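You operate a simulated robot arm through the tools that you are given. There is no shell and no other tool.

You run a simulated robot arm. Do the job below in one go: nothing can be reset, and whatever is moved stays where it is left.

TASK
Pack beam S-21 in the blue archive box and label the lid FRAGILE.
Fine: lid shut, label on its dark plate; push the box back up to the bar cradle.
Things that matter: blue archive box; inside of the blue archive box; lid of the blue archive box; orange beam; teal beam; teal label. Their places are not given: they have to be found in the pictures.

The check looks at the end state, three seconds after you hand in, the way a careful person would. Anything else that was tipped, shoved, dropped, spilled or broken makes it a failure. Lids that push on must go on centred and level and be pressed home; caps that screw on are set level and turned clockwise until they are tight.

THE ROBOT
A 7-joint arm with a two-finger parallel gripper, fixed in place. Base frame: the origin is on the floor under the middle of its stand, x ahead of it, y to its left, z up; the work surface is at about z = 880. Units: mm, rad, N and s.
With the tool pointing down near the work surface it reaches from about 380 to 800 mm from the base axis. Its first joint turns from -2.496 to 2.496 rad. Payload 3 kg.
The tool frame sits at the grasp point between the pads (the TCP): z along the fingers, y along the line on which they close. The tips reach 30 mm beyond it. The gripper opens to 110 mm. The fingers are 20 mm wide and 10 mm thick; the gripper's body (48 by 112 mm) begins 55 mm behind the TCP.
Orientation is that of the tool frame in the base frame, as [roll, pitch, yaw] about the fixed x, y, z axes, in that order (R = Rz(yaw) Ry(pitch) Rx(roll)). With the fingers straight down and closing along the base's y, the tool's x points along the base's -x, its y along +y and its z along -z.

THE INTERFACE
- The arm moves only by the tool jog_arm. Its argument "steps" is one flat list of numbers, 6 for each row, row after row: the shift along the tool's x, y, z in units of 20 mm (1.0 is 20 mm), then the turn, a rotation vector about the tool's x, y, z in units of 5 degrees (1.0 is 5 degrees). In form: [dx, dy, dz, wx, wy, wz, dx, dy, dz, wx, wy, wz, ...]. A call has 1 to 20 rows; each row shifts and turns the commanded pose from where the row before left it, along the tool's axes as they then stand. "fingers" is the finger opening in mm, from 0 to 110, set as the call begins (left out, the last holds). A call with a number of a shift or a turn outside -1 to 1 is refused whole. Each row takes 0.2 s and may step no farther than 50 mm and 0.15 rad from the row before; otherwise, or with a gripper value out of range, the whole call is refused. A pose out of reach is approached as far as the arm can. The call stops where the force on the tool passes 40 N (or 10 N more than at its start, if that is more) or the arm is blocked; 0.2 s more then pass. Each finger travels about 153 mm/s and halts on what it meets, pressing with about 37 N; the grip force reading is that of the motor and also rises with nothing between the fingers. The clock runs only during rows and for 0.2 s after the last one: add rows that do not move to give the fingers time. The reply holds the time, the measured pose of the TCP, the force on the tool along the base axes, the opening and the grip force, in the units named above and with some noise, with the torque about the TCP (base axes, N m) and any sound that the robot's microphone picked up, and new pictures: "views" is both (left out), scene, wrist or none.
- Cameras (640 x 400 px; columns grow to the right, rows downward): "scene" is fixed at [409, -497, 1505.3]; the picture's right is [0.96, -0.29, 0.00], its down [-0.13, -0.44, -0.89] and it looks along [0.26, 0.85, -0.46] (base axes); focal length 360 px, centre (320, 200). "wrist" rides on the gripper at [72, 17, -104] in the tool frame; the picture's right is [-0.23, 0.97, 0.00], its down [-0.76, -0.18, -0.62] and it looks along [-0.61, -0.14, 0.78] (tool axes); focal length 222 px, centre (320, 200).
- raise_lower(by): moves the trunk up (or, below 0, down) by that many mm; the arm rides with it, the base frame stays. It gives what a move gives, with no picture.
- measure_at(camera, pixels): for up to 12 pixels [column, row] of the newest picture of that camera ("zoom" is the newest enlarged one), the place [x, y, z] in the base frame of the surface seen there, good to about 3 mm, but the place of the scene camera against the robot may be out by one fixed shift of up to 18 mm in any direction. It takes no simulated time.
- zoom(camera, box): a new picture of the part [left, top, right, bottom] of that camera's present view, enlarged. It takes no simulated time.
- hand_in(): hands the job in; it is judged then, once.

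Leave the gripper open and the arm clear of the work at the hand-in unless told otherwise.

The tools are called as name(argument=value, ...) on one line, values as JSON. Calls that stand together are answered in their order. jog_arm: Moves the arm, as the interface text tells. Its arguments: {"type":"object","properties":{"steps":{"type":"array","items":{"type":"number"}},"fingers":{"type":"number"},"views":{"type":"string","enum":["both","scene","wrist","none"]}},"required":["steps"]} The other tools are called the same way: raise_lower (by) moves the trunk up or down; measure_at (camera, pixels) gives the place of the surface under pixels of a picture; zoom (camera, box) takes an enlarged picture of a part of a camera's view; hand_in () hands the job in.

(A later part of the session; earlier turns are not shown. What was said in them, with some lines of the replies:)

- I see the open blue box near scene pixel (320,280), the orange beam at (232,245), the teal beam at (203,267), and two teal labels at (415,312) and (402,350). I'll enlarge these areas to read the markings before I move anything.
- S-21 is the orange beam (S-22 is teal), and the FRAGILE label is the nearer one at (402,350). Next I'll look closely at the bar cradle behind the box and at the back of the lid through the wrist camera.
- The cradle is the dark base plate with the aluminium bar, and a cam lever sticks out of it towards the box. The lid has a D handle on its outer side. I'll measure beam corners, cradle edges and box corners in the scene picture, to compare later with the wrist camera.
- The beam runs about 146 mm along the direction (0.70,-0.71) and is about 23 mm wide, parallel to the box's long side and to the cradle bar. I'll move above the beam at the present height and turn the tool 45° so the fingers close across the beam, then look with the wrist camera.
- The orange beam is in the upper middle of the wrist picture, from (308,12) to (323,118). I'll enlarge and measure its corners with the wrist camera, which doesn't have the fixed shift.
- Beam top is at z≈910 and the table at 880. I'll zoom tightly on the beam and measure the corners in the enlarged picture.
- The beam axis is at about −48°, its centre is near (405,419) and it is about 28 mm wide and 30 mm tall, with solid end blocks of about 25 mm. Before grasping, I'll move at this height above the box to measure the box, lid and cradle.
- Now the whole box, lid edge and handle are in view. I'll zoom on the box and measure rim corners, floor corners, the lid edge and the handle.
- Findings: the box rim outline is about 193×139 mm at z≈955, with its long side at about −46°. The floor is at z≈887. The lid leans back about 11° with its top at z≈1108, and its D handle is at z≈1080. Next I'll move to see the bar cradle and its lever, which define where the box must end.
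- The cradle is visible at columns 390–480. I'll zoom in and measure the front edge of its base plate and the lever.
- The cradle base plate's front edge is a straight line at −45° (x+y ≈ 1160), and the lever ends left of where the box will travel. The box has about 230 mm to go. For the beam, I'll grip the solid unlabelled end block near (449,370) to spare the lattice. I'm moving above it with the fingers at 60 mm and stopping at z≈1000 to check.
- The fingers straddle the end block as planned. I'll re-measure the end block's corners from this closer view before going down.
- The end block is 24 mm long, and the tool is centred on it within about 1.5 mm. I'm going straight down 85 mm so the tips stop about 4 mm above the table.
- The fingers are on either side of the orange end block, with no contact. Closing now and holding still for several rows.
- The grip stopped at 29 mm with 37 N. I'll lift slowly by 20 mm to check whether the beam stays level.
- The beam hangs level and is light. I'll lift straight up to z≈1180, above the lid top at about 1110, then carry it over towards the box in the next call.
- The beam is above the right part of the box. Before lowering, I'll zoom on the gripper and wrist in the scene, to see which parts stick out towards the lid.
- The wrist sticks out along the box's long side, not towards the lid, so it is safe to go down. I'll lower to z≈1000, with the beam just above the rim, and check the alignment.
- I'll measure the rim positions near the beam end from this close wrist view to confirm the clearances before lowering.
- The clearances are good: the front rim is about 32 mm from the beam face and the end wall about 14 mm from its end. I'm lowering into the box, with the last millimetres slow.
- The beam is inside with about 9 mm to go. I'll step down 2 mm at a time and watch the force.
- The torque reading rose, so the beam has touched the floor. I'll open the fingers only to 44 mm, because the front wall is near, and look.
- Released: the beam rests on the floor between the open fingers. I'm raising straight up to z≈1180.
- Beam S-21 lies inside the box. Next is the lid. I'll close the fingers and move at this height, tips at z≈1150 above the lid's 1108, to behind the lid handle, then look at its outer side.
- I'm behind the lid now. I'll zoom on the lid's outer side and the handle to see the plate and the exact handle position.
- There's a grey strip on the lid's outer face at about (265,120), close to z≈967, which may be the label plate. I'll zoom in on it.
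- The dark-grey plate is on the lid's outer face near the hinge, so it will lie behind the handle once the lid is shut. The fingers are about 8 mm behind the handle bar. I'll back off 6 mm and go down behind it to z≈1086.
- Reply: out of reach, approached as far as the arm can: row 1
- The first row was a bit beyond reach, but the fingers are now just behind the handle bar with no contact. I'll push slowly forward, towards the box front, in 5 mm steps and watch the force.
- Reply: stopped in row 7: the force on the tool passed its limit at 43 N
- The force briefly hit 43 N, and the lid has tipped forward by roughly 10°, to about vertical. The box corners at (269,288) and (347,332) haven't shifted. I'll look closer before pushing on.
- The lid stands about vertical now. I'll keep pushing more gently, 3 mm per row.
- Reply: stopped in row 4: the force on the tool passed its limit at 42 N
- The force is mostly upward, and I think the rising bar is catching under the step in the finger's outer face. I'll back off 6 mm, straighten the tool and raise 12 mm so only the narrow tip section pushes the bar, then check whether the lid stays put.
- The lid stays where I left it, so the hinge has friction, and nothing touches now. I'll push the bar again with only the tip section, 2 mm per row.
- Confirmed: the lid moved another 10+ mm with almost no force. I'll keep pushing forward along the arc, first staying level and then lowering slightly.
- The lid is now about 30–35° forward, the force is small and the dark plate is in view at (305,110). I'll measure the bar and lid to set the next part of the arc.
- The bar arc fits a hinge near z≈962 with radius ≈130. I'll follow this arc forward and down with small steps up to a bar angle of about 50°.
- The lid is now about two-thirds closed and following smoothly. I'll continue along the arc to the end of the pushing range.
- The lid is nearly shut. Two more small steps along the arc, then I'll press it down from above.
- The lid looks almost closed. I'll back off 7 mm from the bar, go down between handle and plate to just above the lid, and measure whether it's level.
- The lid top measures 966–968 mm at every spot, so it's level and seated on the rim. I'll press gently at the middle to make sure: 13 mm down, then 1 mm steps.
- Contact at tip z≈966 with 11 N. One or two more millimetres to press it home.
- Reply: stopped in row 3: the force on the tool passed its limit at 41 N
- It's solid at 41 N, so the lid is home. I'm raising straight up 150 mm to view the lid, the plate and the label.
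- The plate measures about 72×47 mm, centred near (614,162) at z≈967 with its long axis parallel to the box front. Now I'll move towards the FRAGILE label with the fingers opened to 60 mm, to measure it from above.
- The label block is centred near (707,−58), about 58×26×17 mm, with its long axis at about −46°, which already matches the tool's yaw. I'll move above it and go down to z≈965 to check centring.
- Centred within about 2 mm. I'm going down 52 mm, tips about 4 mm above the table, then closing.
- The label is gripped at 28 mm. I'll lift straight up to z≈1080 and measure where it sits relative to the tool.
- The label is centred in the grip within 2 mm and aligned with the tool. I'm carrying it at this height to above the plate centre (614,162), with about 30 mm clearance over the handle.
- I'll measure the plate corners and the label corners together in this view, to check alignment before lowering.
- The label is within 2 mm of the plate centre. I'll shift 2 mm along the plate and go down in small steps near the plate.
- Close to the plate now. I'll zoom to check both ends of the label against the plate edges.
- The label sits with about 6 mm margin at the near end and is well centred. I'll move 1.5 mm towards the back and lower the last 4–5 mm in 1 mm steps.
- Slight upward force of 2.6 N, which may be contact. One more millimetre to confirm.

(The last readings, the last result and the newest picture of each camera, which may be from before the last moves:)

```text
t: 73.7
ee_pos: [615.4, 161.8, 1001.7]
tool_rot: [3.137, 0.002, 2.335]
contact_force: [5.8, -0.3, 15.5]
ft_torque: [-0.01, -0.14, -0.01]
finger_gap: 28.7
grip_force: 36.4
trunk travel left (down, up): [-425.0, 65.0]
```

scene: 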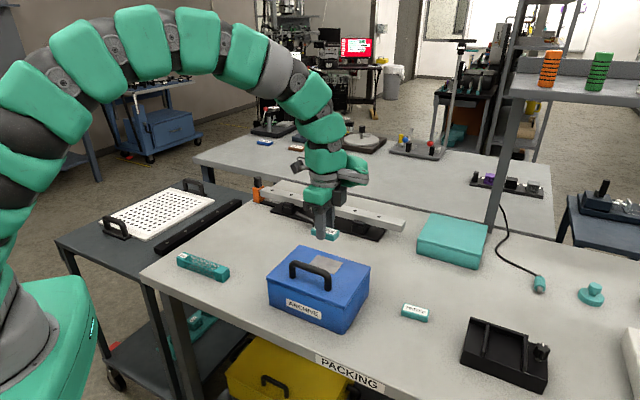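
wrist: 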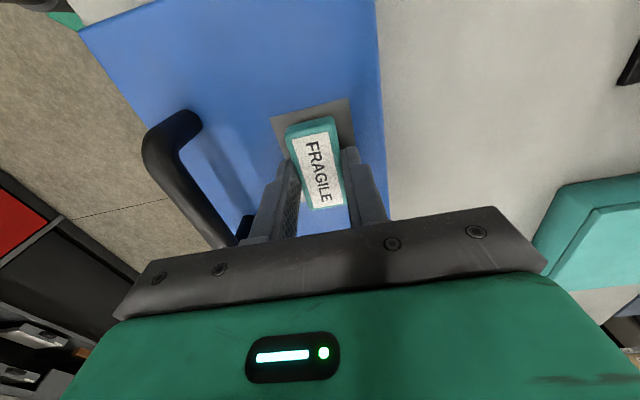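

Contact with 15 N, so the label is on the plate. Opening the fingers to 50 mm.

jog_arm(steps=[0, 0, 0, 0, 0, 0, 0, 0, 0, 0, 0, 0, 0, 0, 0, 0, 0, 0], fingers=50, views="wrist")

jog_arm(steps=[0, 0, -0.3, 0, 0, 0, 0, 0, -0.7, 0, 0, 0, 0, 0, -1, 0, 0, 0, 0, 0, -1, 0, 0, 0, 0, 0, -1, 0, 0, 0, 0, 0, -1, 0, 0, 0, 0, 0, -1, 0, 0, 0, 0, 0, 0, 0, 0, 0], views="both")

zoom(camera="wrist", box=[200, 0, 420, 190])

```text
t: 74.5
ee_pos: [615.4, 161.3, 999.7]
tool_rot: [3.141, 0.001, 2.336]
contact_force: [-0.2, -0.2, 0.2]
ft_torque: [0.0, 0.0, -0.01]
finger_gap: 50.2
grip_force: 0.1
trunk travel left (down, up): [-425.0, 65.0]
```

wrist: 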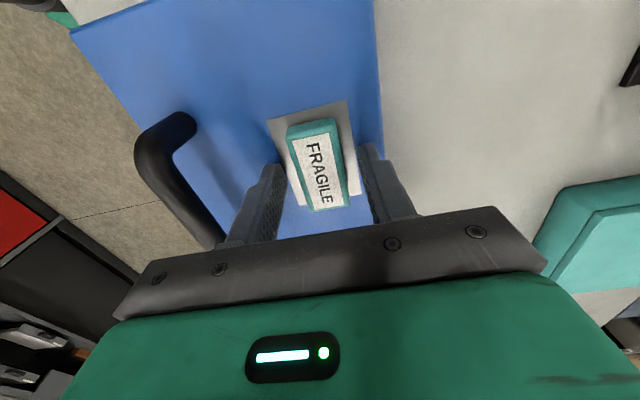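

```text
t: 76.3
ee_pos: [614.9, 162.8, 1120.6]
tool_rot: [3.14, -0.001, 2.336]
contact_force: [-0.5, -0.2, 0.3]
ft_torque: [0.05, -0.02, 0.0]
finger_gap: 50.1
grip_force: 0.1
trunk travel left (down, up): [-425.0, 65.0]
```

scene: 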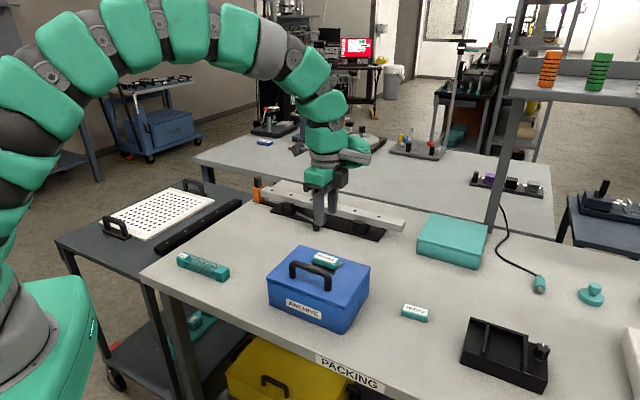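
wrist: 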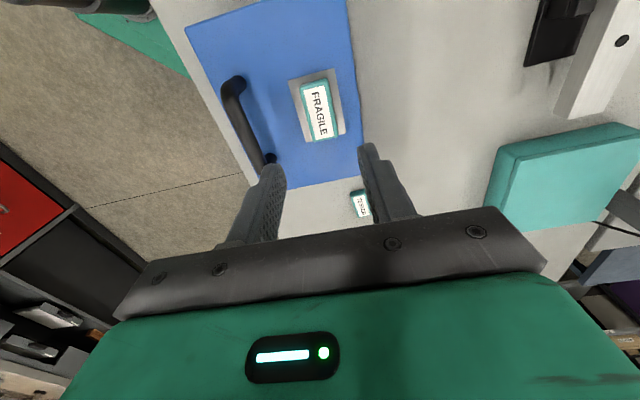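

```text
2.11 times, centred on (310, 95) of wrist
```

zoom: 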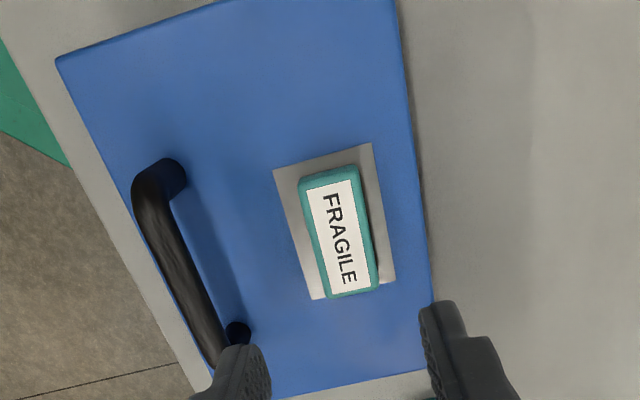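

The label is centred on the plate with the lid shut. Now for the push. I'll retreat in front of the box at this height, then turn the tool 91° so the two open fingers line up with the box front, parallel to the cradle edge. First the retreat.

jog_arm(steps=[0, -1, 0, 0, 0, 0, 0, -1, 0, 0, 0, 0, 0, -1, 0, 0, 0, 0, 0, -1, 0, 0, 0, 0, 0, -1, 0, 0, 0, 0, 0, -1, 0, 0, 0, 0, 0, -1, 0, 0, 0, 0, 0, -1, 0, 0, 0, 0, 0, 0, 0, 0, 0, 0], fingers=110, views="none")

jog_arm(steps=[0, 0, 0, 0, 0, -0.96, 0, 0, 0, 0, 0, -0.96, 0, 0, 0, 0, 0, -0.96, 0, 0, 0, 0, 0, -0.96, 0, 0, 0, 0, 0, -0.96, 0, 0, 0, 0, 0, -0.96, 0, 0, 0, 0, 0, -0.96, 0, 0, 0, 0, 0, -0.96, 0, 0, 0, 0, 0, -0.96, 0, 0, 0, 0, 0, -0.96, 0, 0, 0, 0, 0, -0.96, 0, 0, 0, 0, 0, -0.96, 0, 0, 0, 0, 0, -0.96, 0, 0, 0, 0, 0, -0.96, 0, 0, 0, 0, 0, -0.96, 0, 0, 0, 0, 0, -0.96, 0, 0, 0, 0, 0, -0.96, 0, 0, 0, 0, 0, -0.96, 0, 0, 0, 0, 0, -0.96, 0, 0, 0, 0, 0, 0], views="both")

```text
t: 78.3
ee_pos: [499.4, 50.0, 1121.5]
tool_rot: [3.14, 0.0, 2.335]
contact_force: [0.0, -0.4, -0.1]
ft_torque: [-0.04, 0.01, 0.0]
finger_gap: 110.2
grip_force: 0.0
trunk travel left (down, up): [-425.0, 65.0]
```

```text
t: 82.5
ee_pos: [499.1, 49.2, 1120.7]
tool_rot: [-3.141, 0.002, -2.354]
contact_force: [0.5, 0.1, -0.6]
ft_torque: [0.01, 0.06, 0.03]
finger_gap: 110.0
grip_force: 0.1
trunk travel left (down, up): [-425.0, 65.0]
```

scene: 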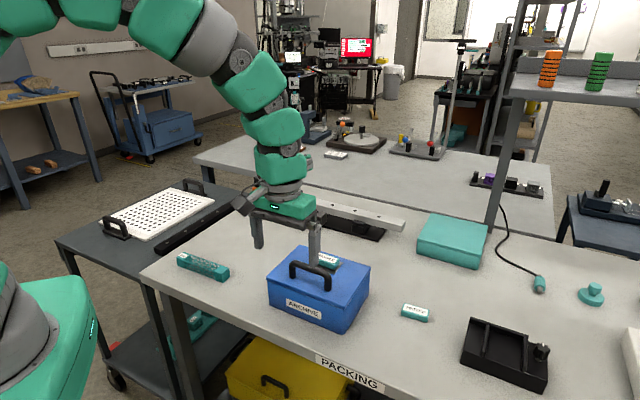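
wrist: 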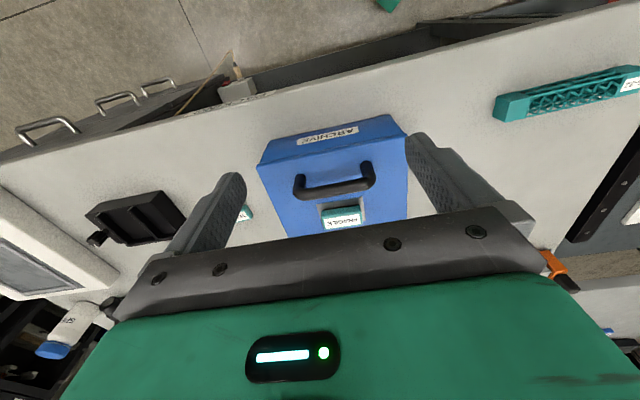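

This is a good view: the box front is at the top of the wrist picture and the tool is square to the cradle edge. I'll measure the box front edge and the table edge.

zoom(camera="wrist", box=[240, 90, 430, 250])

```text
2.50 times, centred on (335, 170) of wrist
```

zoom: 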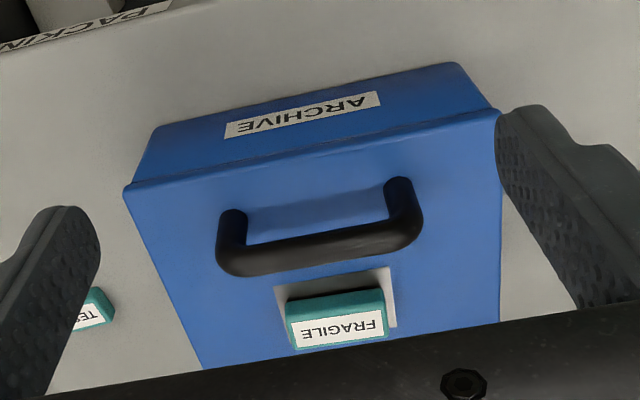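

measure_at(camera="zoom", pixels=[[127, 190], [496, 112], [310, 152], [155, 130], [455, 66], [300, 98], [148, 155], [470, 95], [160, 120], [450, 60], [230, 100], [60, 150]])

```text
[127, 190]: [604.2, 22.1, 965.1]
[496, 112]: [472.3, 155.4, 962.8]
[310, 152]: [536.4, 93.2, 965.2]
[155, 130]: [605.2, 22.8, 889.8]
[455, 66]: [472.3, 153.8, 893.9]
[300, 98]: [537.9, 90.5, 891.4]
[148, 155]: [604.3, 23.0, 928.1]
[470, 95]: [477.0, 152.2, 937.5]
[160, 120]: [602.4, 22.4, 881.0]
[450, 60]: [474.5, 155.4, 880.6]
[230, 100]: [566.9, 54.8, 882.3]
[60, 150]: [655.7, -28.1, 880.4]
```

The box front face is straight, at x+y ≈ 628 and −45°, centred at u≈318, and the tool is at the right lateral position. I'll descend in front of the box to z≈932, then tilt the tool 20° so the fingertips lead and the gripper body stays clear of the lid.

jog_arm(steps=[0, 0, 0.943, 0, 0, 0, 0, 0, 0.943, 0, 0, 0, 0, 0, 0.943, 0, 0, 0, 0, 0, 0.943, 0, 0, 0, 0, 0, 0.943, 0, 0, 0, 0, 0, 0.943, 0, 0, 0, 0, 0, 0.943, 0, 0, 0, 0, 0, 0.943, 0, 0, 0, 0, 0, 0.943, 0, 0, 0, 0, 0, 0.943, 0, 0, 0, 0, 0, 0, 0, -1, 0, 0, 0, 0, 0, -1, 0, 0, 0, 0, 0, -1, 0, 0, 0, 0, 0, -1, 0, 0, 0, 0, 0, 0, 0], fingers=110, views="both")

```text
t: 85.7
ee_pos: [500.9, 50.9, 931.4]
tool_rot: [-3.14, 0.353, -2.357]
contact_force: [0.4, 0.1, 0.0]
ft_torque: [-0.02, -0.02, 0.0]
finger_gap: 109.9
grip_force: 0.1
trunk travel left (down, up): [-425.0, 65.0]
```

scene: 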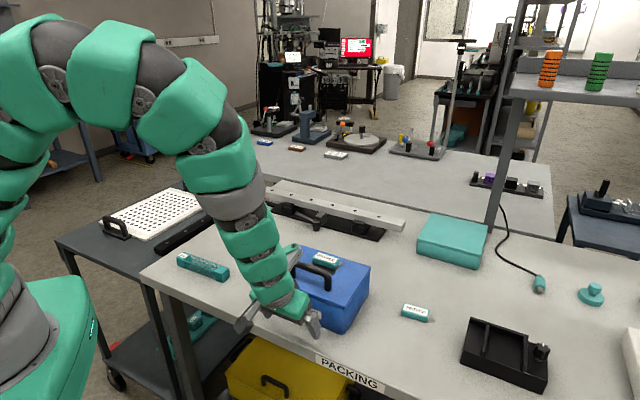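
wrist: 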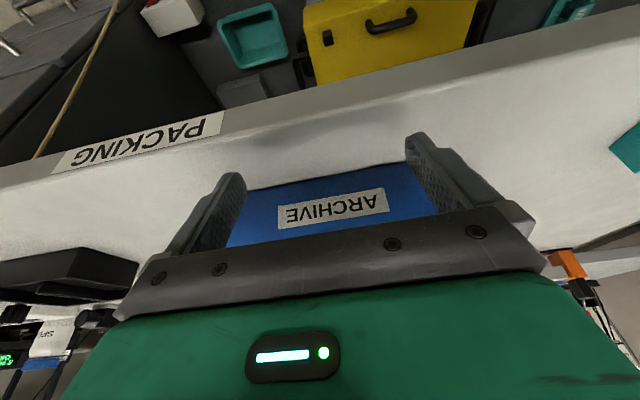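

The tilt is 20°. I'll zoom in the scene and wrist views to confirm the fingertips lead towards the box face and clear the table.

zoom(camera="scene", box=[210, 220, 390, 350])

zoom(camera="wrist", box=[160, 110, 540, 270])

measure_at(camera="wrist", pixels=[[237, 176], [415, 137], [250, 190], [400, 165], [330, 180], [240, 220], [420, 190], [335, 205], [320, 150], [200, 180]])

```text
3.08 times, centred on (300, 285) of scene
```

zoom: 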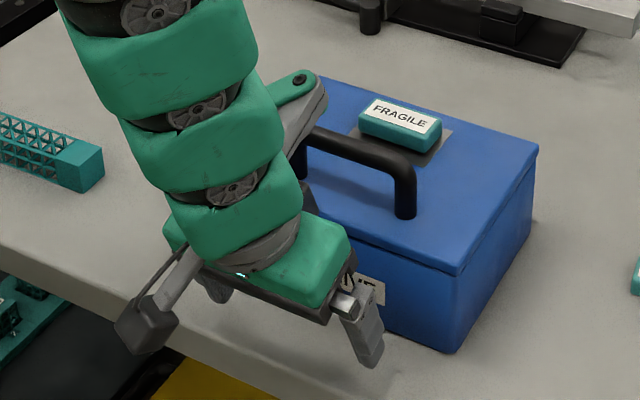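

```text
1.68 times, centred on (350, 190) of wrist
```

zoom: 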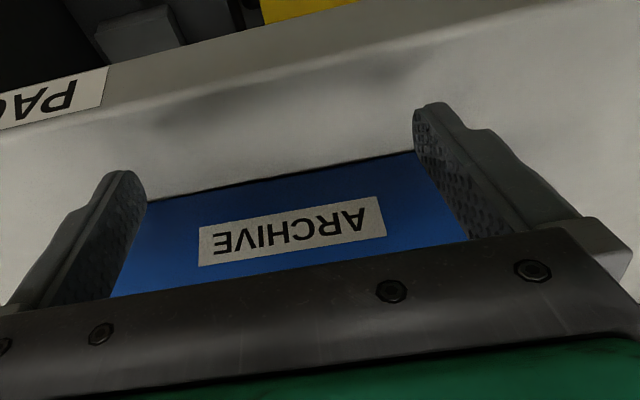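

```text
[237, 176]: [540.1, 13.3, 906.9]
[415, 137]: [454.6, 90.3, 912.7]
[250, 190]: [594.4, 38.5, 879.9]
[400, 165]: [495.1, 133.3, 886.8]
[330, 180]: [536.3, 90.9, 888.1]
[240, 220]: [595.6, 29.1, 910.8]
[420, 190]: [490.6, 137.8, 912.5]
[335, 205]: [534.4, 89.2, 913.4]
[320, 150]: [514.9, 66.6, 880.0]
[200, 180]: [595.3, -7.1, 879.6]
```

The tips lead correctly and are about 33 mm from the box face, centred within 2–3 mm. I'll move forward along the box's back direction in 5 mm rows and check at first contact.

jog_arm(steps=[-0.235, 0, 0.086, 0, 0, 0, -0.235, 0, 0.086, 0, 0, 0, -0.235, 0, 0.086, 0, 0, 0, -0.235, 0, 0.086, 0, 0, 0, -0.235, 0, 0.086, 0, 0, 0, -0.235, 0, 0.086, 0, 0, 0, -0.14, 0, 0.052, 0, 0, 0, 0, 0, 0, 0, 0, 0], views="both")

```text
t: 87.5
ee_pos: [523.5, 73.5, 931.9]
tool_rot: [-3.14, 0.352, -2.357]
contact_force: [-0.2, 1.1, -0.1]
ft_torque: [0.0, -0.01, 0.01]
finger_gap: 110.0
grip_force: 0.1
trunk travel left (down, up): [-425.0, 65.0]
```

scene: 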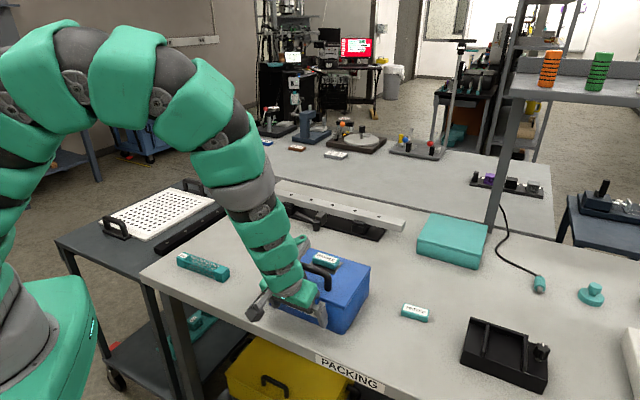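
wrist: 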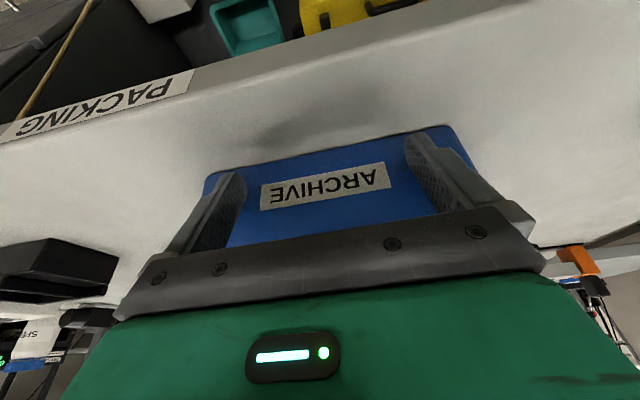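

The tips are about at the face, with no force yet. I'll check the clearance between the wrist and the lid handle in a scene zoom.

zoom(camera="scene", box=[220, 200, 390, 350])

measure_at(camera="scene", pixels=[[303, 255], [308, 240], [300, 262], [318, 258], [330, 263], [322, 272], [335, 275], [318, 290]])

```text
2.67 times, centred on (305, 275) of scene
```

zoom: 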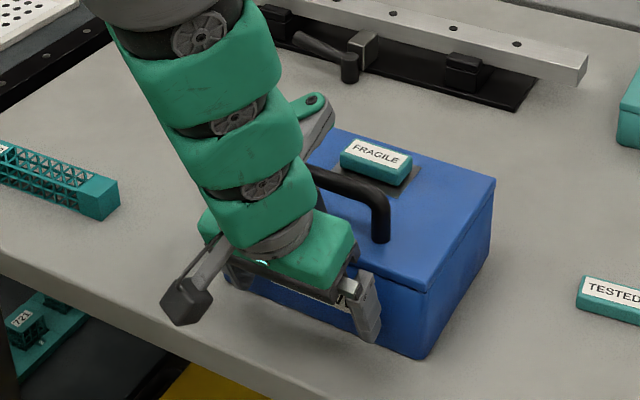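

```text
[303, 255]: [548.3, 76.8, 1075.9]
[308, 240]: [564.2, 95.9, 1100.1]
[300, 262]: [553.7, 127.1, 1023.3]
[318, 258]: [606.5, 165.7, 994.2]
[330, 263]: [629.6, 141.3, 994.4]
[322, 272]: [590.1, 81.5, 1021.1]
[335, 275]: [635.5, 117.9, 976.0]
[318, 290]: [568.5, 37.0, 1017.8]
```

The wrist is about 45 mm above the handle, so that's safe. I'm pushing the first 20 mm to see how the box moves.

jog_arm(steps=[-0.188, 0, 0.069, 0, 0, 0, -0.188, 0, 0.069, 0, 0, 0, -0.188, 0, 0.069, 0, 0, 0, -0.188, 0, 0.069, 0, 0, 0, -0.188, 0, 0.069, 0, 0, 0], views="both")

zoom(camera="scene", box=[220, 180, 420, 350])

```text
t: 88.7
ee_pos: [537.2, 88.6, 932.2]
tool_rot: [3.141, 0.351, -2.354]
contact_force: [-1.3, -0.5, 0.1]
ft_torque: [-0.01, 0.03, 0.09]
finger_gap: 110.0
grip_force: 0.1
trunk travel left (down, up): [-425.0, 65.0]
```

scene: 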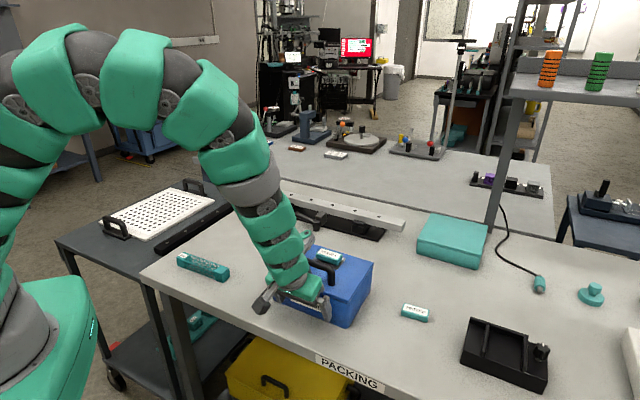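
wrist: 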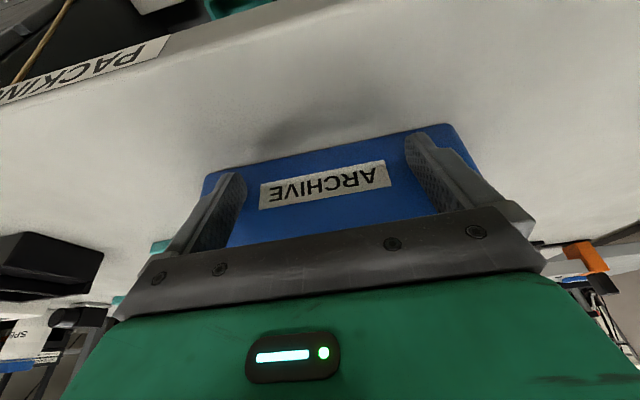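

```text
2.35 times, centred on (320, 265) of scene
```

zoom: 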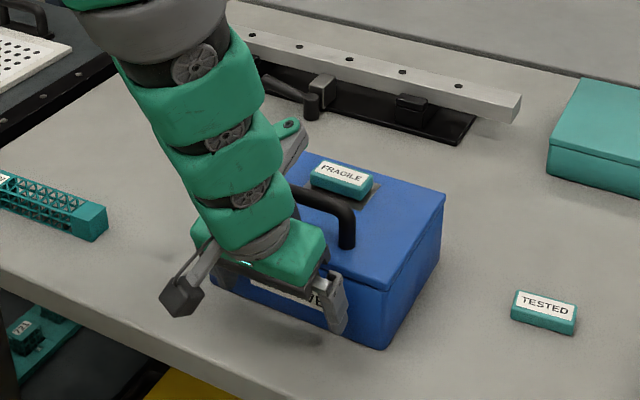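

The box slides smoothly with only a couple of newtons, and the label and lid are steady. I'm pushing another 120 mm at 30 mm/s.

jog_arm(steps=[-0.2816, 0, 0.1034, 0, 0, 0, -0.2816, 0, 0.1034, 0, 0, 0, -0.2816, 0, 0.1034, 0, 0, 0, -0.2816, 0, 0.1034, 0, 0, 0, -0.2816, 0, 0.1034, 0, 0, 0, -0.2816, 0, 0.1034, 0, 0, 0, -0.2816, 0, 0.1034, 0, 0, 0, -0.2816, 0, 0.1034, 0, 0, 0, -0.2816, 0, 0.1034, 0, 0, 0, -0.2816, 0, 0.1034, 0, 0, 0, -0.2816, 0, 0.1034, 0, 0, 0, -0.2816, 0, 0.1034, 0, 0, 0, -0.2816, 0, 0.1034, 0, 0, 0, -0.2816, 0, 0.1034, 0, 0, 0, -0.2816, 0, 0.1034, 0, 0, 0, -0.2816, 0, 0.1034, 0, 0, 0, -0.2816, 0, 0.1034, 0, 0, 0, -0.2816, 0, 0.1034, 0, 0, 0, -0.2816, 0, 0.1034, 0, 0, 0, -0.2816, 0, 0.1034, 0, 0, 0], views="both")

zoom(camera="scene", box=[240, 160, 440, 330])

```text
t: 92.9
ee_pos: [622.1, 173.6, 931.4]
tool_rot: [-3.138, 0.351, -2.356]
contact_force: [-1.1, 0.7, 1.0]
ft_torque: [0.01, 0.01, -0.01]
finger_gap: 109.7
grip_force: 0.0
trunk travel left (down, up): [-425.0, 65.0]
```

scene: 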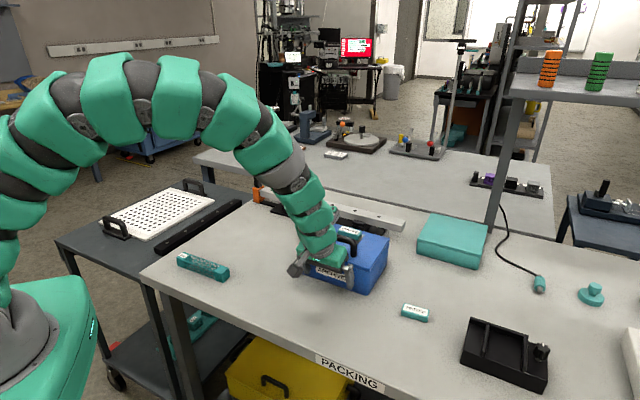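
wrist: 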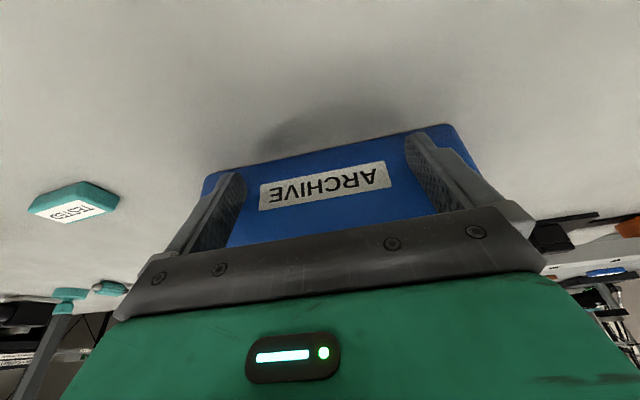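

```text
2.35 times, centred on (340, 245) of scene
```

zoom: 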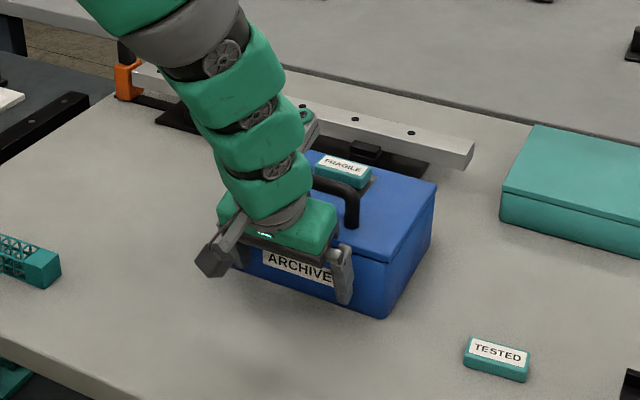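

The box front is now at n≈582 and I estimate about 95–100 mm remain to the cradle plate. I'm pushing 75 mm more at 25 mm/s, then I'll measure again.

jog_arm(steps=[-0.2347, 0, 0.0862, 0, 0, 0, -0.2347, 0, 0.0862, 0, 0, 0, -0.2347, 0, 0.0862, 0, 0, 0, -0.2347, 0, 0.0862, 0, 0, 0, -0.2347, 0, 0.0862, 0, 0, 0, -0.2347, 0, 0.0862, 0, 0, 0, -0.2347, 0, 0.0862, 0, 0, 0, -0.2347, 0, 0.0862, 0, 0, 0, -0.2347, 0, 0.0862, 0, 0, 0, -0.2347, 0, 0.0862, 0, 0, 0, -0.2347, 0, 0.0862, 0, 0, 0, -0.2347, 0, 0.0862, 0, 0, 0, -0.2347, 0, 0.0862, 0, 0, 0, -0.2347, 0, 0.0862, 0, 0, 0, -0.2347, 0, 0.0862, 0, 0, 0], views="both")

zoom(camera="scene", box=[280, 160, 430, 310])

```text
t: 96.1
ee_pos: [674.6, 224.3, 931.3]
tool_rot: [3.141, 0.351, -2.356]
contact_force: [-0.5, -0.5, -0.1]
ft_torque: [-0.06, 0.02, -0.01]
finger_gap: 109.8
grip_force: 0.0
trunk travel left (down, up): [-425.0, 65.0]
```

scene: 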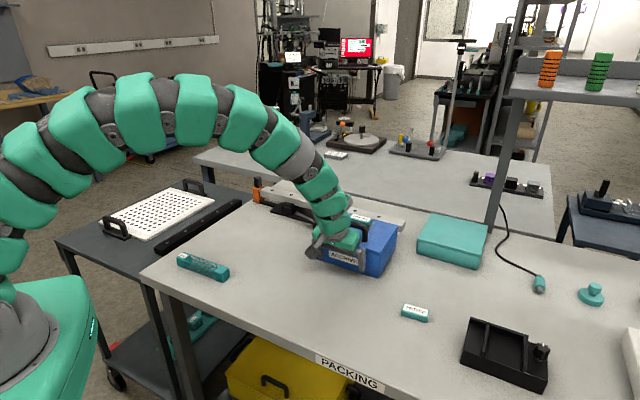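
wrist: 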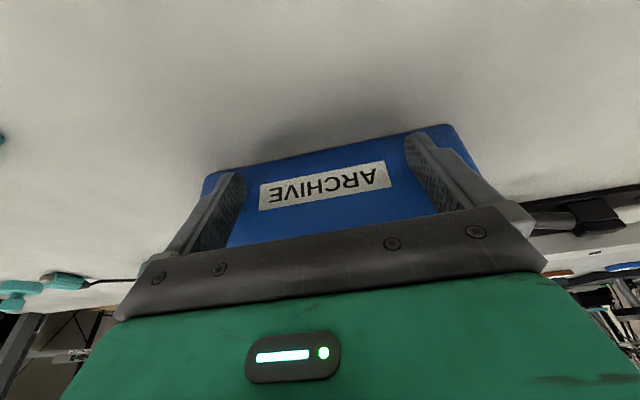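

```text
2.67 times, centred on (355, 235) of scene
```

zoom: 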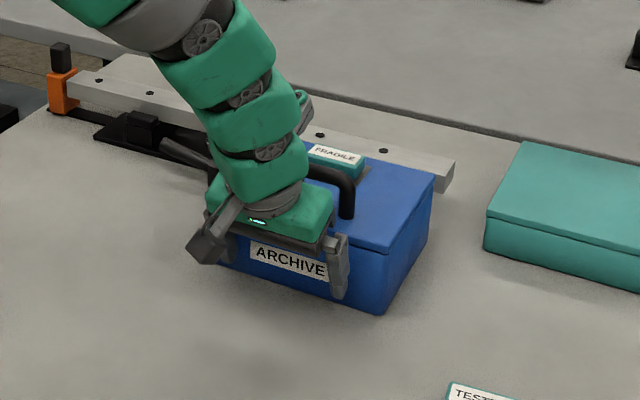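

About 25 mm should remain. I'll measure the visible box corners in this scene zoom, correcting for the known camera shift of about (−10,+8,−8).

measure_at(camera="zoom", pixels=[[431, 177], [385, 249], [382, 308], [428, 225], [450, 185], [418, 230], [455, 165], [425, 240], [345, 200], [330, 155]])

```text
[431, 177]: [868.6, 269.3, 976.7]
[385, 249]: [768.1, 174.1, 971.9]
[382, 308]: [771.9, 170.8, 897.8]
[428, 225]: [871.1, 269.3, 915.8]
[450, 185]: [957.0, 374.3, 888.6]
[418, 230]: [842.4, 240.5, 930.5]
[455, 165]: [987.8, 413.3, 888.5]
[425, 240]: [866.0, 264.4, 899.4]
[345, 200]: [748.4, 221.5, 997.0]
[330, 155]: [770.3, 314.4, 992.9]
```

The back of the box is about 17–27 mm from the plate edge. I'm going 12 mm more in 2 mm rows.

jog_arm(steps=[-0.0939, 0, 0.0345, 0, 0, 0, -0.0939, 0, 0.0345, 0, 0, 0, -0.0939, 0, 0.0345, 0, 0, 0, -0.0939, 0, 0.0345, 0, 0, 0, -0.0939, 0, 0.0345, 0, 0, 0, -0.0939, 0, 0.0345, 0, 0, 0], views="none")

```text
t: 97.5
ee_pos: [683.0, 233.5, 930.9]
tool_rot: [3.14, 0.352, -2.357]
contact_force: [-2.2, -0.6, 0.4]
ft_torque: [0.0, 0.04, 0.01]
finger_gap: 110.2
grip_force: 0.1
trunk travel left (down, up): [-425.0, 65.0]
```

No contact yet, only sliding friction of about 2 N. Another 6 mm in 1.5 mm rows.

jog_arm(steps=[-0.0704, 0, 0.0259, 0, 0, 0, -0.0704, 0, 0.0259, 0, 0, 0, -0.0704, 0, 0.0259, 0, 0, 0, -0.0704, 0, 0.0259, 0, 0, 0], views="scene")

zoom(camera="scene", box=[280, 160, 430, 310])

```text
t: 98.6
ee_pos: [685.3, 235.6, 929.9]
tool_rot: [3.139, 0.345, -2.358]
contact_force: [-13.5, -11.6, 4.7]
ft_torque: [-0.12, 0.39, 0.3]
finger_gap: 109.9
grip_force: 0.1
trunk travel left (down, up): [-425.0, 65.0]
stopped in row 4: the force on the tool passed its limit at 41 N (the readings are from after the stop); the commanded pose is now the measured one
```

scene: 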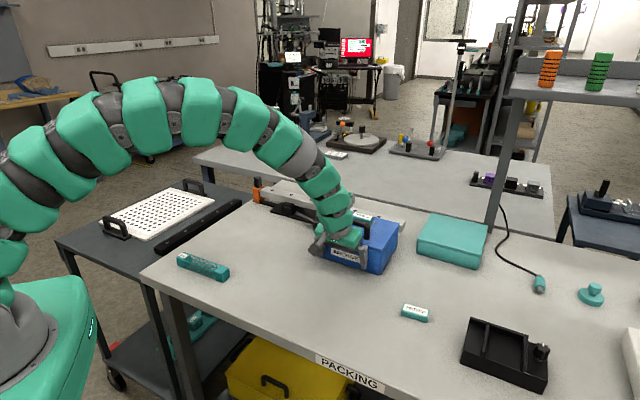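

```text
2.67 times, centred on (355, 235) of scene
```

zoom: 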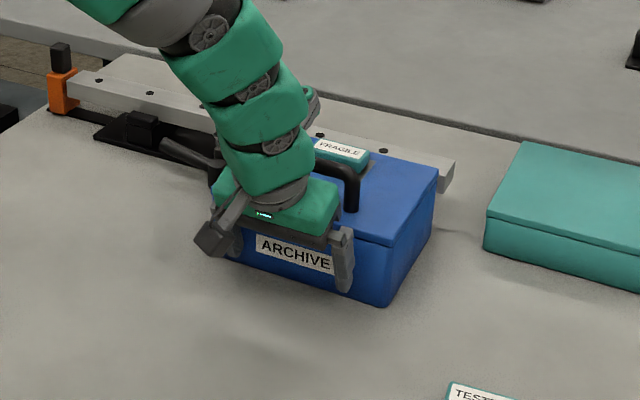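

The force rose sharply to 41 N with the box now stopped: it has met the cradle. I'll back off 60 mm straight away from the box, then straighten the tool and rise to inspect.

jog_arm(steps=[0.235, 0, -0.086, 0, 0, 0, 0.94, 0, -0.345, 0, 0, 0, 0.94, 0, -0.345, 0, 0, 0, 0.94, 0, -0.345, 0, 0, 0, 0, 0, 0, 0, 1, 0, 0, 0, 0, 0, 1, 0, 0, 0, 0, 0, 1, 0, 0, 0, 0, 0, 1, 0, 0, 0, -1, 0, 0, 0, 0, 0, -1, 0, 0, 0, 0, 0, -1, 0, 0, 0, 0, 0, -1, 0, 0, 0, 0, 0, -1, 0, 0, 0, 0, 0, -1, 0, 0, 0, 0, 0, -1, 0, 0, 0, 0, 0, -1, 0, 0, 0, 0, 0, -1, 0, 0, 0, 0, 0, -1, 0, 0, 0, 0, 0, -1, 0, 0, 0, 0, 0, -1, 0, 0, 0], views="both")

zoom(camera="scene", box=[240, 160, 440, 310])

zoom(camera="wrist", box=[200, 60, 480, 260])

```text
t: 102.8
ee_pos: [641.8, 190.0, 1169.8]
tool_rot: [3.14, -0.002, -2.358]
contact_force: [-1.0, -0.5, -0.1]
ft_torque: [-0.01, 0.05, -0.02]
finger_gap: 110.1
grip_force: 0.2
trunk travel left (down, up): [-425.0, 65.0]
```

scene: 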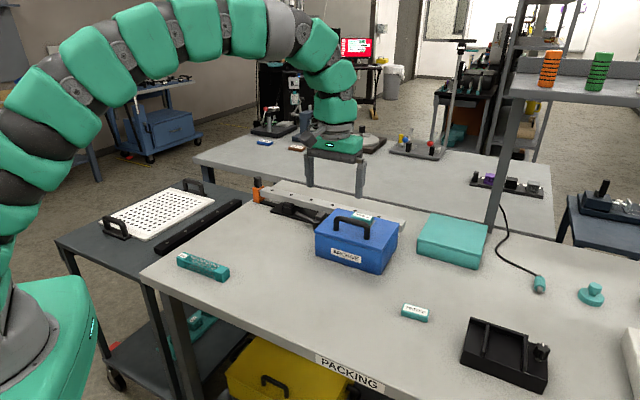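
wrist: 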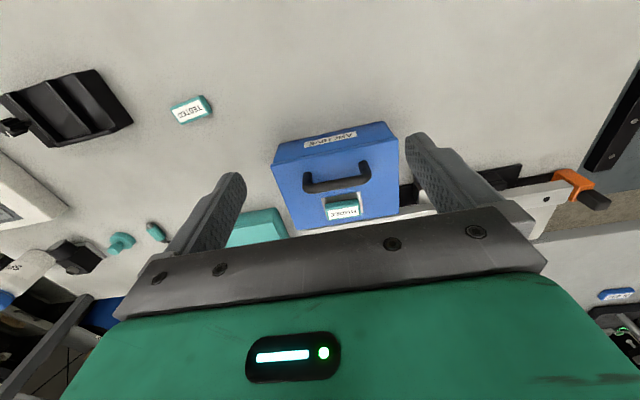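

```text
2.67 times, centred on (340, 235) of scene
```

zoom: 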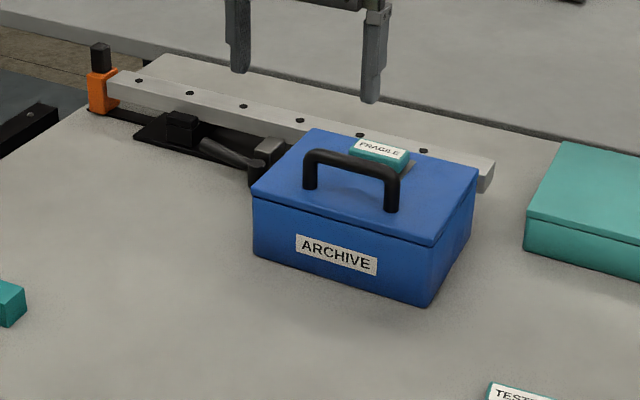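

```text
2.00 times, centred on (340, 160) of wrist
```

zoom: 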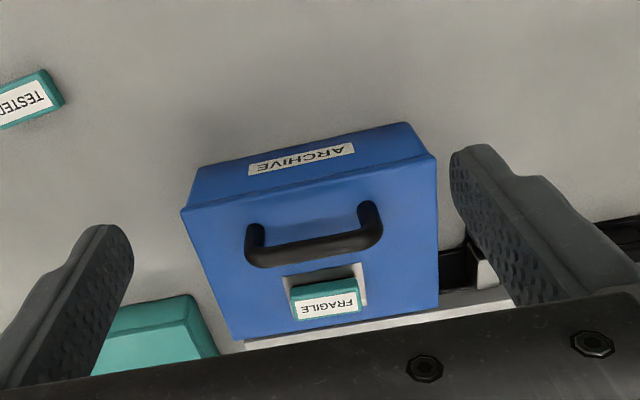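

The box stands against the cradle, the lid is shut and the label is on the plate. I'll measure the lid corners, label and cradle in this wrist view to confirm the gap and that nothing in the cradle moved.

measure_at(camera="zoom", pixels=[[183, 212], [434, 160], [436, 305], [235, 336], [284, 279], [358, 263], [293, 300], [358, 290], [450, 252], [450, 296], [470, 265], [483, 275]])

measure_at(camera="scene", pixels=[[403, 226], [272, 217], [298, 222], [284, 204], [384, 252], [397, 226], [334, 210], [342, 211]])

```text
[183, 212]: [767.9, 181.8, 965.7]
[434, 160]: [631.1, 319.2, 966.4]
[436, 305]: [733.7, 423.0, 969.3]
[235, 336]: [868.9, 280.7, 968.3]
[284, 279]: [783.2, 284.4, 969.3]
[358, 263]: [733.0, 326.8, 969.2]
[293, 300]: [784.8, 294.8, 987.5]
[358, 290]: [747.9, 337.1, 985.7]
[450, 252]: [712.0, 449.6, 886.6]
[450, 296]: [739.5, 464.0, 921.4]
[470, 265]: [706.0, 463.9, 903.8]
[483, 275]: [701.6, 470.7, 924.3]
```

```text
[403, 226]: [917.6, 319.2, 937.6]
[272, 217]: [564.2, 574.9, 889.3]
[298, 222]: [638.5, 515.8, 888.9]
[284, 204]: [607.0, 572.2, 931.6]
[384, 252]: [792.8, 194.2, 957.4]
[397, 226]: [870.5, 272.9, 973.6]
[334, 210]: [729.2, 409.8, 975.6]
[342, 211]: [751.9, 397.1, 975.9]
```

The lid's back edge is at n≈813–818 against the plate edge at 820.7, the bar end hasn't moved and the lid is level at 966–969. I'll retreat back and up, away from the work, and take a final look.

jog_arm(steps=[0, 0, -1, 0, 0, 0, 0, 0, -1, 0, 0, 0, 0.8, 0, -0.3, 0, 0, 0, 0.8, 0, 0, 0, 0, 0, 0.8, 0, 0, 0, 0, 0, 0.8, 0, 0, 0, 0, 0, 0.8, 0, 0, 0, 0, 0, 0.8, 0, 0, 0, 0, 0, 0.8, 0, 0, 0, 0, 0, 0.8, 0, 0, 0, 0, 0, 0, 0, 0, 0, 0, 0], fingers=110, views="both")

zoom(camera="scene", box=[290, 180, 430, 290])

zoom(camera="wrist", box=[250, 100, 410, 240])

```text
t: 105.2
ee_pos: [550.3, 100.7, 1216.2]
tool_rot: [3.141, 0.0, -2.356]
contact_force: [0.0, 0.2, 0.3]
ft_torque: [0.04, -0.01, 0.01]
finger_gap: 110.0
grip_force: 0.0
trunk travel left (down, up): [-425.0, 65.0]
```

scene: 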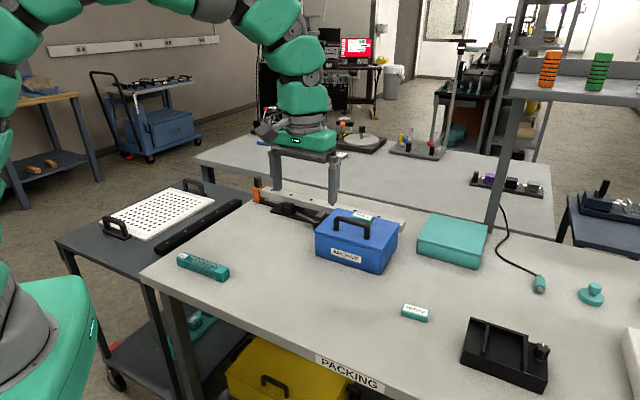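
wrist: 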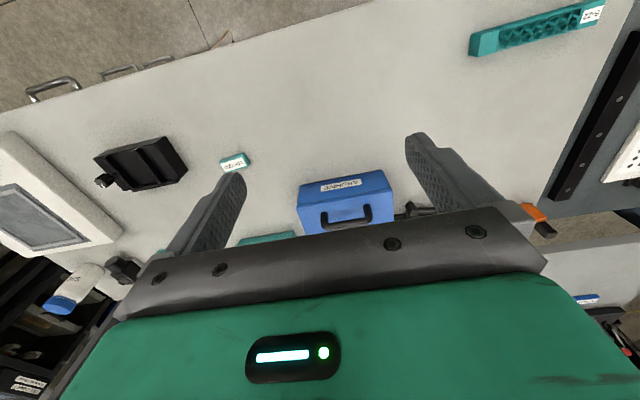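

```text
3.64 times, centred on (360, 235) of scene
```

zoom: 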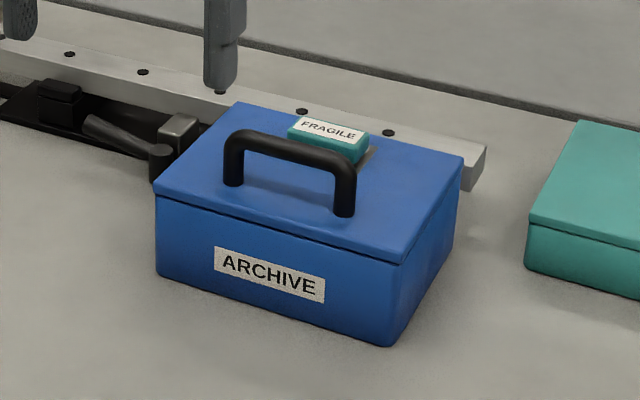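

```text
2.86 times, centred on (330, 170) of wrist
```

zoom: 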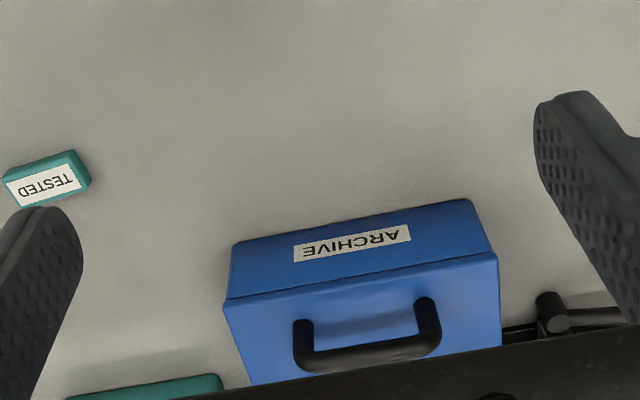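

Everything looks right. For a last check that the label is still centred on the plate, I'll move forward at height, well above the handle, for a more vertical view.

jog_arm(steps=[-0.92, 0, 0, 0, 0, 0, -0.92, 0, 0, 0, 0, 0, -0.92, 0, 0, 0, 0, 0, -0.92, 0, 0, 0, 0, 0, -0.92, 0, 0, 0, 0, 0, -0.92, 0, 0, 0, 0, 0, -0.92, 0, 0, 0, 0, 0, -0.92, 0, 0, 0, 0, 0, -0.92, 0, 0, 0, 0, 0, -0.92, 0, 0, 0, 0, 0, 0, 0, 0, 0, 0, 0], fingers=110, views="wrist")

zoom(camera="wrist", box=[240, 60, 460, 240])

```text
t: 107.6
ee_pos: [679.9, 231.5, 1216.8]
tool_rot: [3.14, -0.002, -2.356]
contact_force: [0.1, 0.2, 0.6]
ft_torque: [0.0, 0.0, 0.0]
finger_gap: 110.1
grip_force: 0.1
trunk travel left (down, up): [-425.0, 65.0]
```

wrist: 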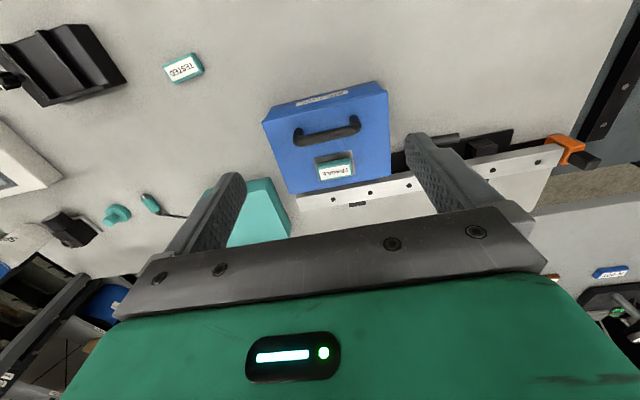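

```text
2.22 times, centred on (350, 150) of wrist
```

zoom: 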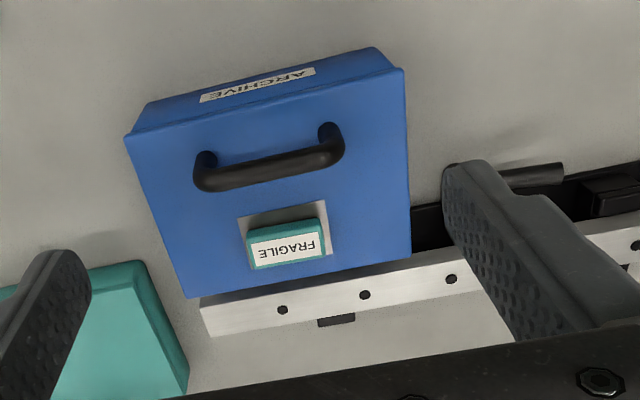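

The label is still on the plate. I'll measure its edges against the plate's to be sure it hasn't slid over an edge when the box stopped.

zoom(camera="wrist", box=[305, 140, 375, 195])

```text
7.27 times, centred on (340, 168) of wrist
```

zoom: 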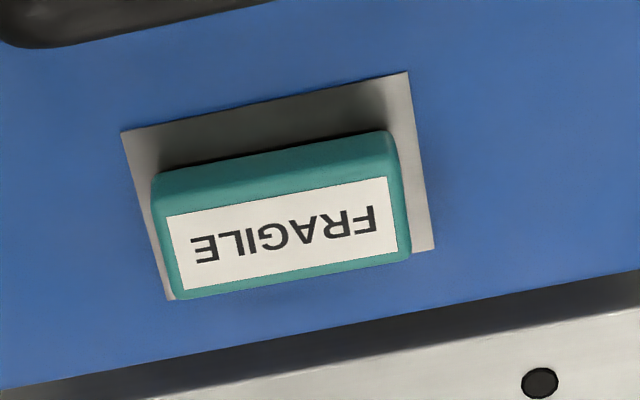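

measure_at(camera="zoom", pixels=[[124, 134], [405, 74], [432, 249], [170, 298], [158, 180], [388, 135], [165, 216], [386, 178], [397, 250], [185, 290], [410, 245], [178, 297]])

```text
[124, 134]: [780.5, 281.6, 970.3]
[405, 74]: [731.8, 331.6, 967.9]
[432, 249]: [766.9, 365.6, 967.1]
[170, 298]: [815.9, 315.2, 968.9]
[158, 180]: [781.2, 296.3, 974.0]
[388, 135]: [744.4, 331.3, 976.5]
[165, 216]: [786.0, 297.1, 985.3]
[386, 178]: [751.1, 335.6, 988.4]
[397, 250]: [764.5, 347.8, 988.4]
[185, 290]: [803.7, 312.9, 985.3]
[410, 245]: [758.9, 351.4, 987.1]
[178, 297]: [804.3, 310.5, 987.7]
```

The label centre (776,323) is within 3 mm of the plate centre (774,324), so it's fully on the plate. I'm retreating the open gripper back away from the work before handing in.

jog_arm(steps=[0.92, 0, 0, 0, 0, 0, 0.92, 0, 0, 0, 0, 0, 0.92, 0, 0, 0, 0, 0, 0.92, 0, 0, 0, 0, 0, 0.92, 0, 0, 0, 0, 0, 0.92, 0, 0, 0, 0, 0, 0.92, 0, 0, 0, 0, 0, 0.92, 0, 0, 0, 0, 0, 0.92, 0, 0, 0, 0, 0, 0.92, 0, 0, 0, 0, 0, 0.92, 0, 0, 0, 0, 0, 0.92, 0, 0, 0, 0, 0, 0, 0, 0, 0, 0, 0], fingers=110, views="scene")

```text
t: 110.4
ee_pos: [524.8, 74.9, 1216.0]
tool_rot: [3.14, -0.001, -2.356]
contact_force: [-0.7, 1.3, -0.3]
ft_torque: [0.04, 0.01, 0.0]
finger_gap: 109.6
grip_force: 0.0
trunk travel left (down, up): [-425.0, 65.0]
```

scene: 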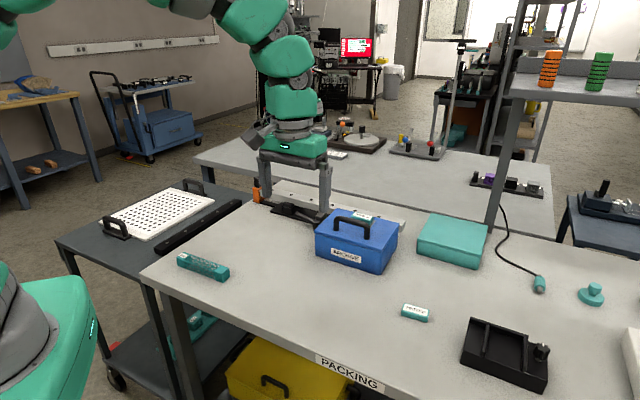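

The gripper is open and the arm is clear at z≈1216. S-21 is inside the shut box, FRAGILE is on its plate, the box is against the bar cradle, and S-22 and the TESTED label haven't been touched. Handing in.

hand_in()

```text
The job is handed in.
```

Beam S-21 is packed in the blue archive box, and the FRAGILE label is on the dark plate on the lid. The lid is shut and the box is back against the bar cradle. The job is handed in; I have no verdict from the check.

- **Beam:** I gripped the orange beam by its solid end block to spare the lattice, and set it on the box floor.
- **Lid:** It measured level at 966–969 mm after closing. While closing it, the handle caught on a finger and two pushes stopped at the 40 N limit. I backed off and closed it with little force, then pressed it down with about 40 N.
- **Label:** It sits within 3 mm of the plate's centre, measured after the box was pushed back.
- **Box:** I pushed it back until it stopped against the cradle, at about 41 N. The cradle bar's end measured the same before and after, so the cradle did not shift.

Beam S-22 and the TESTED label were not touched. The gripper is open and the arm is clear of the work.
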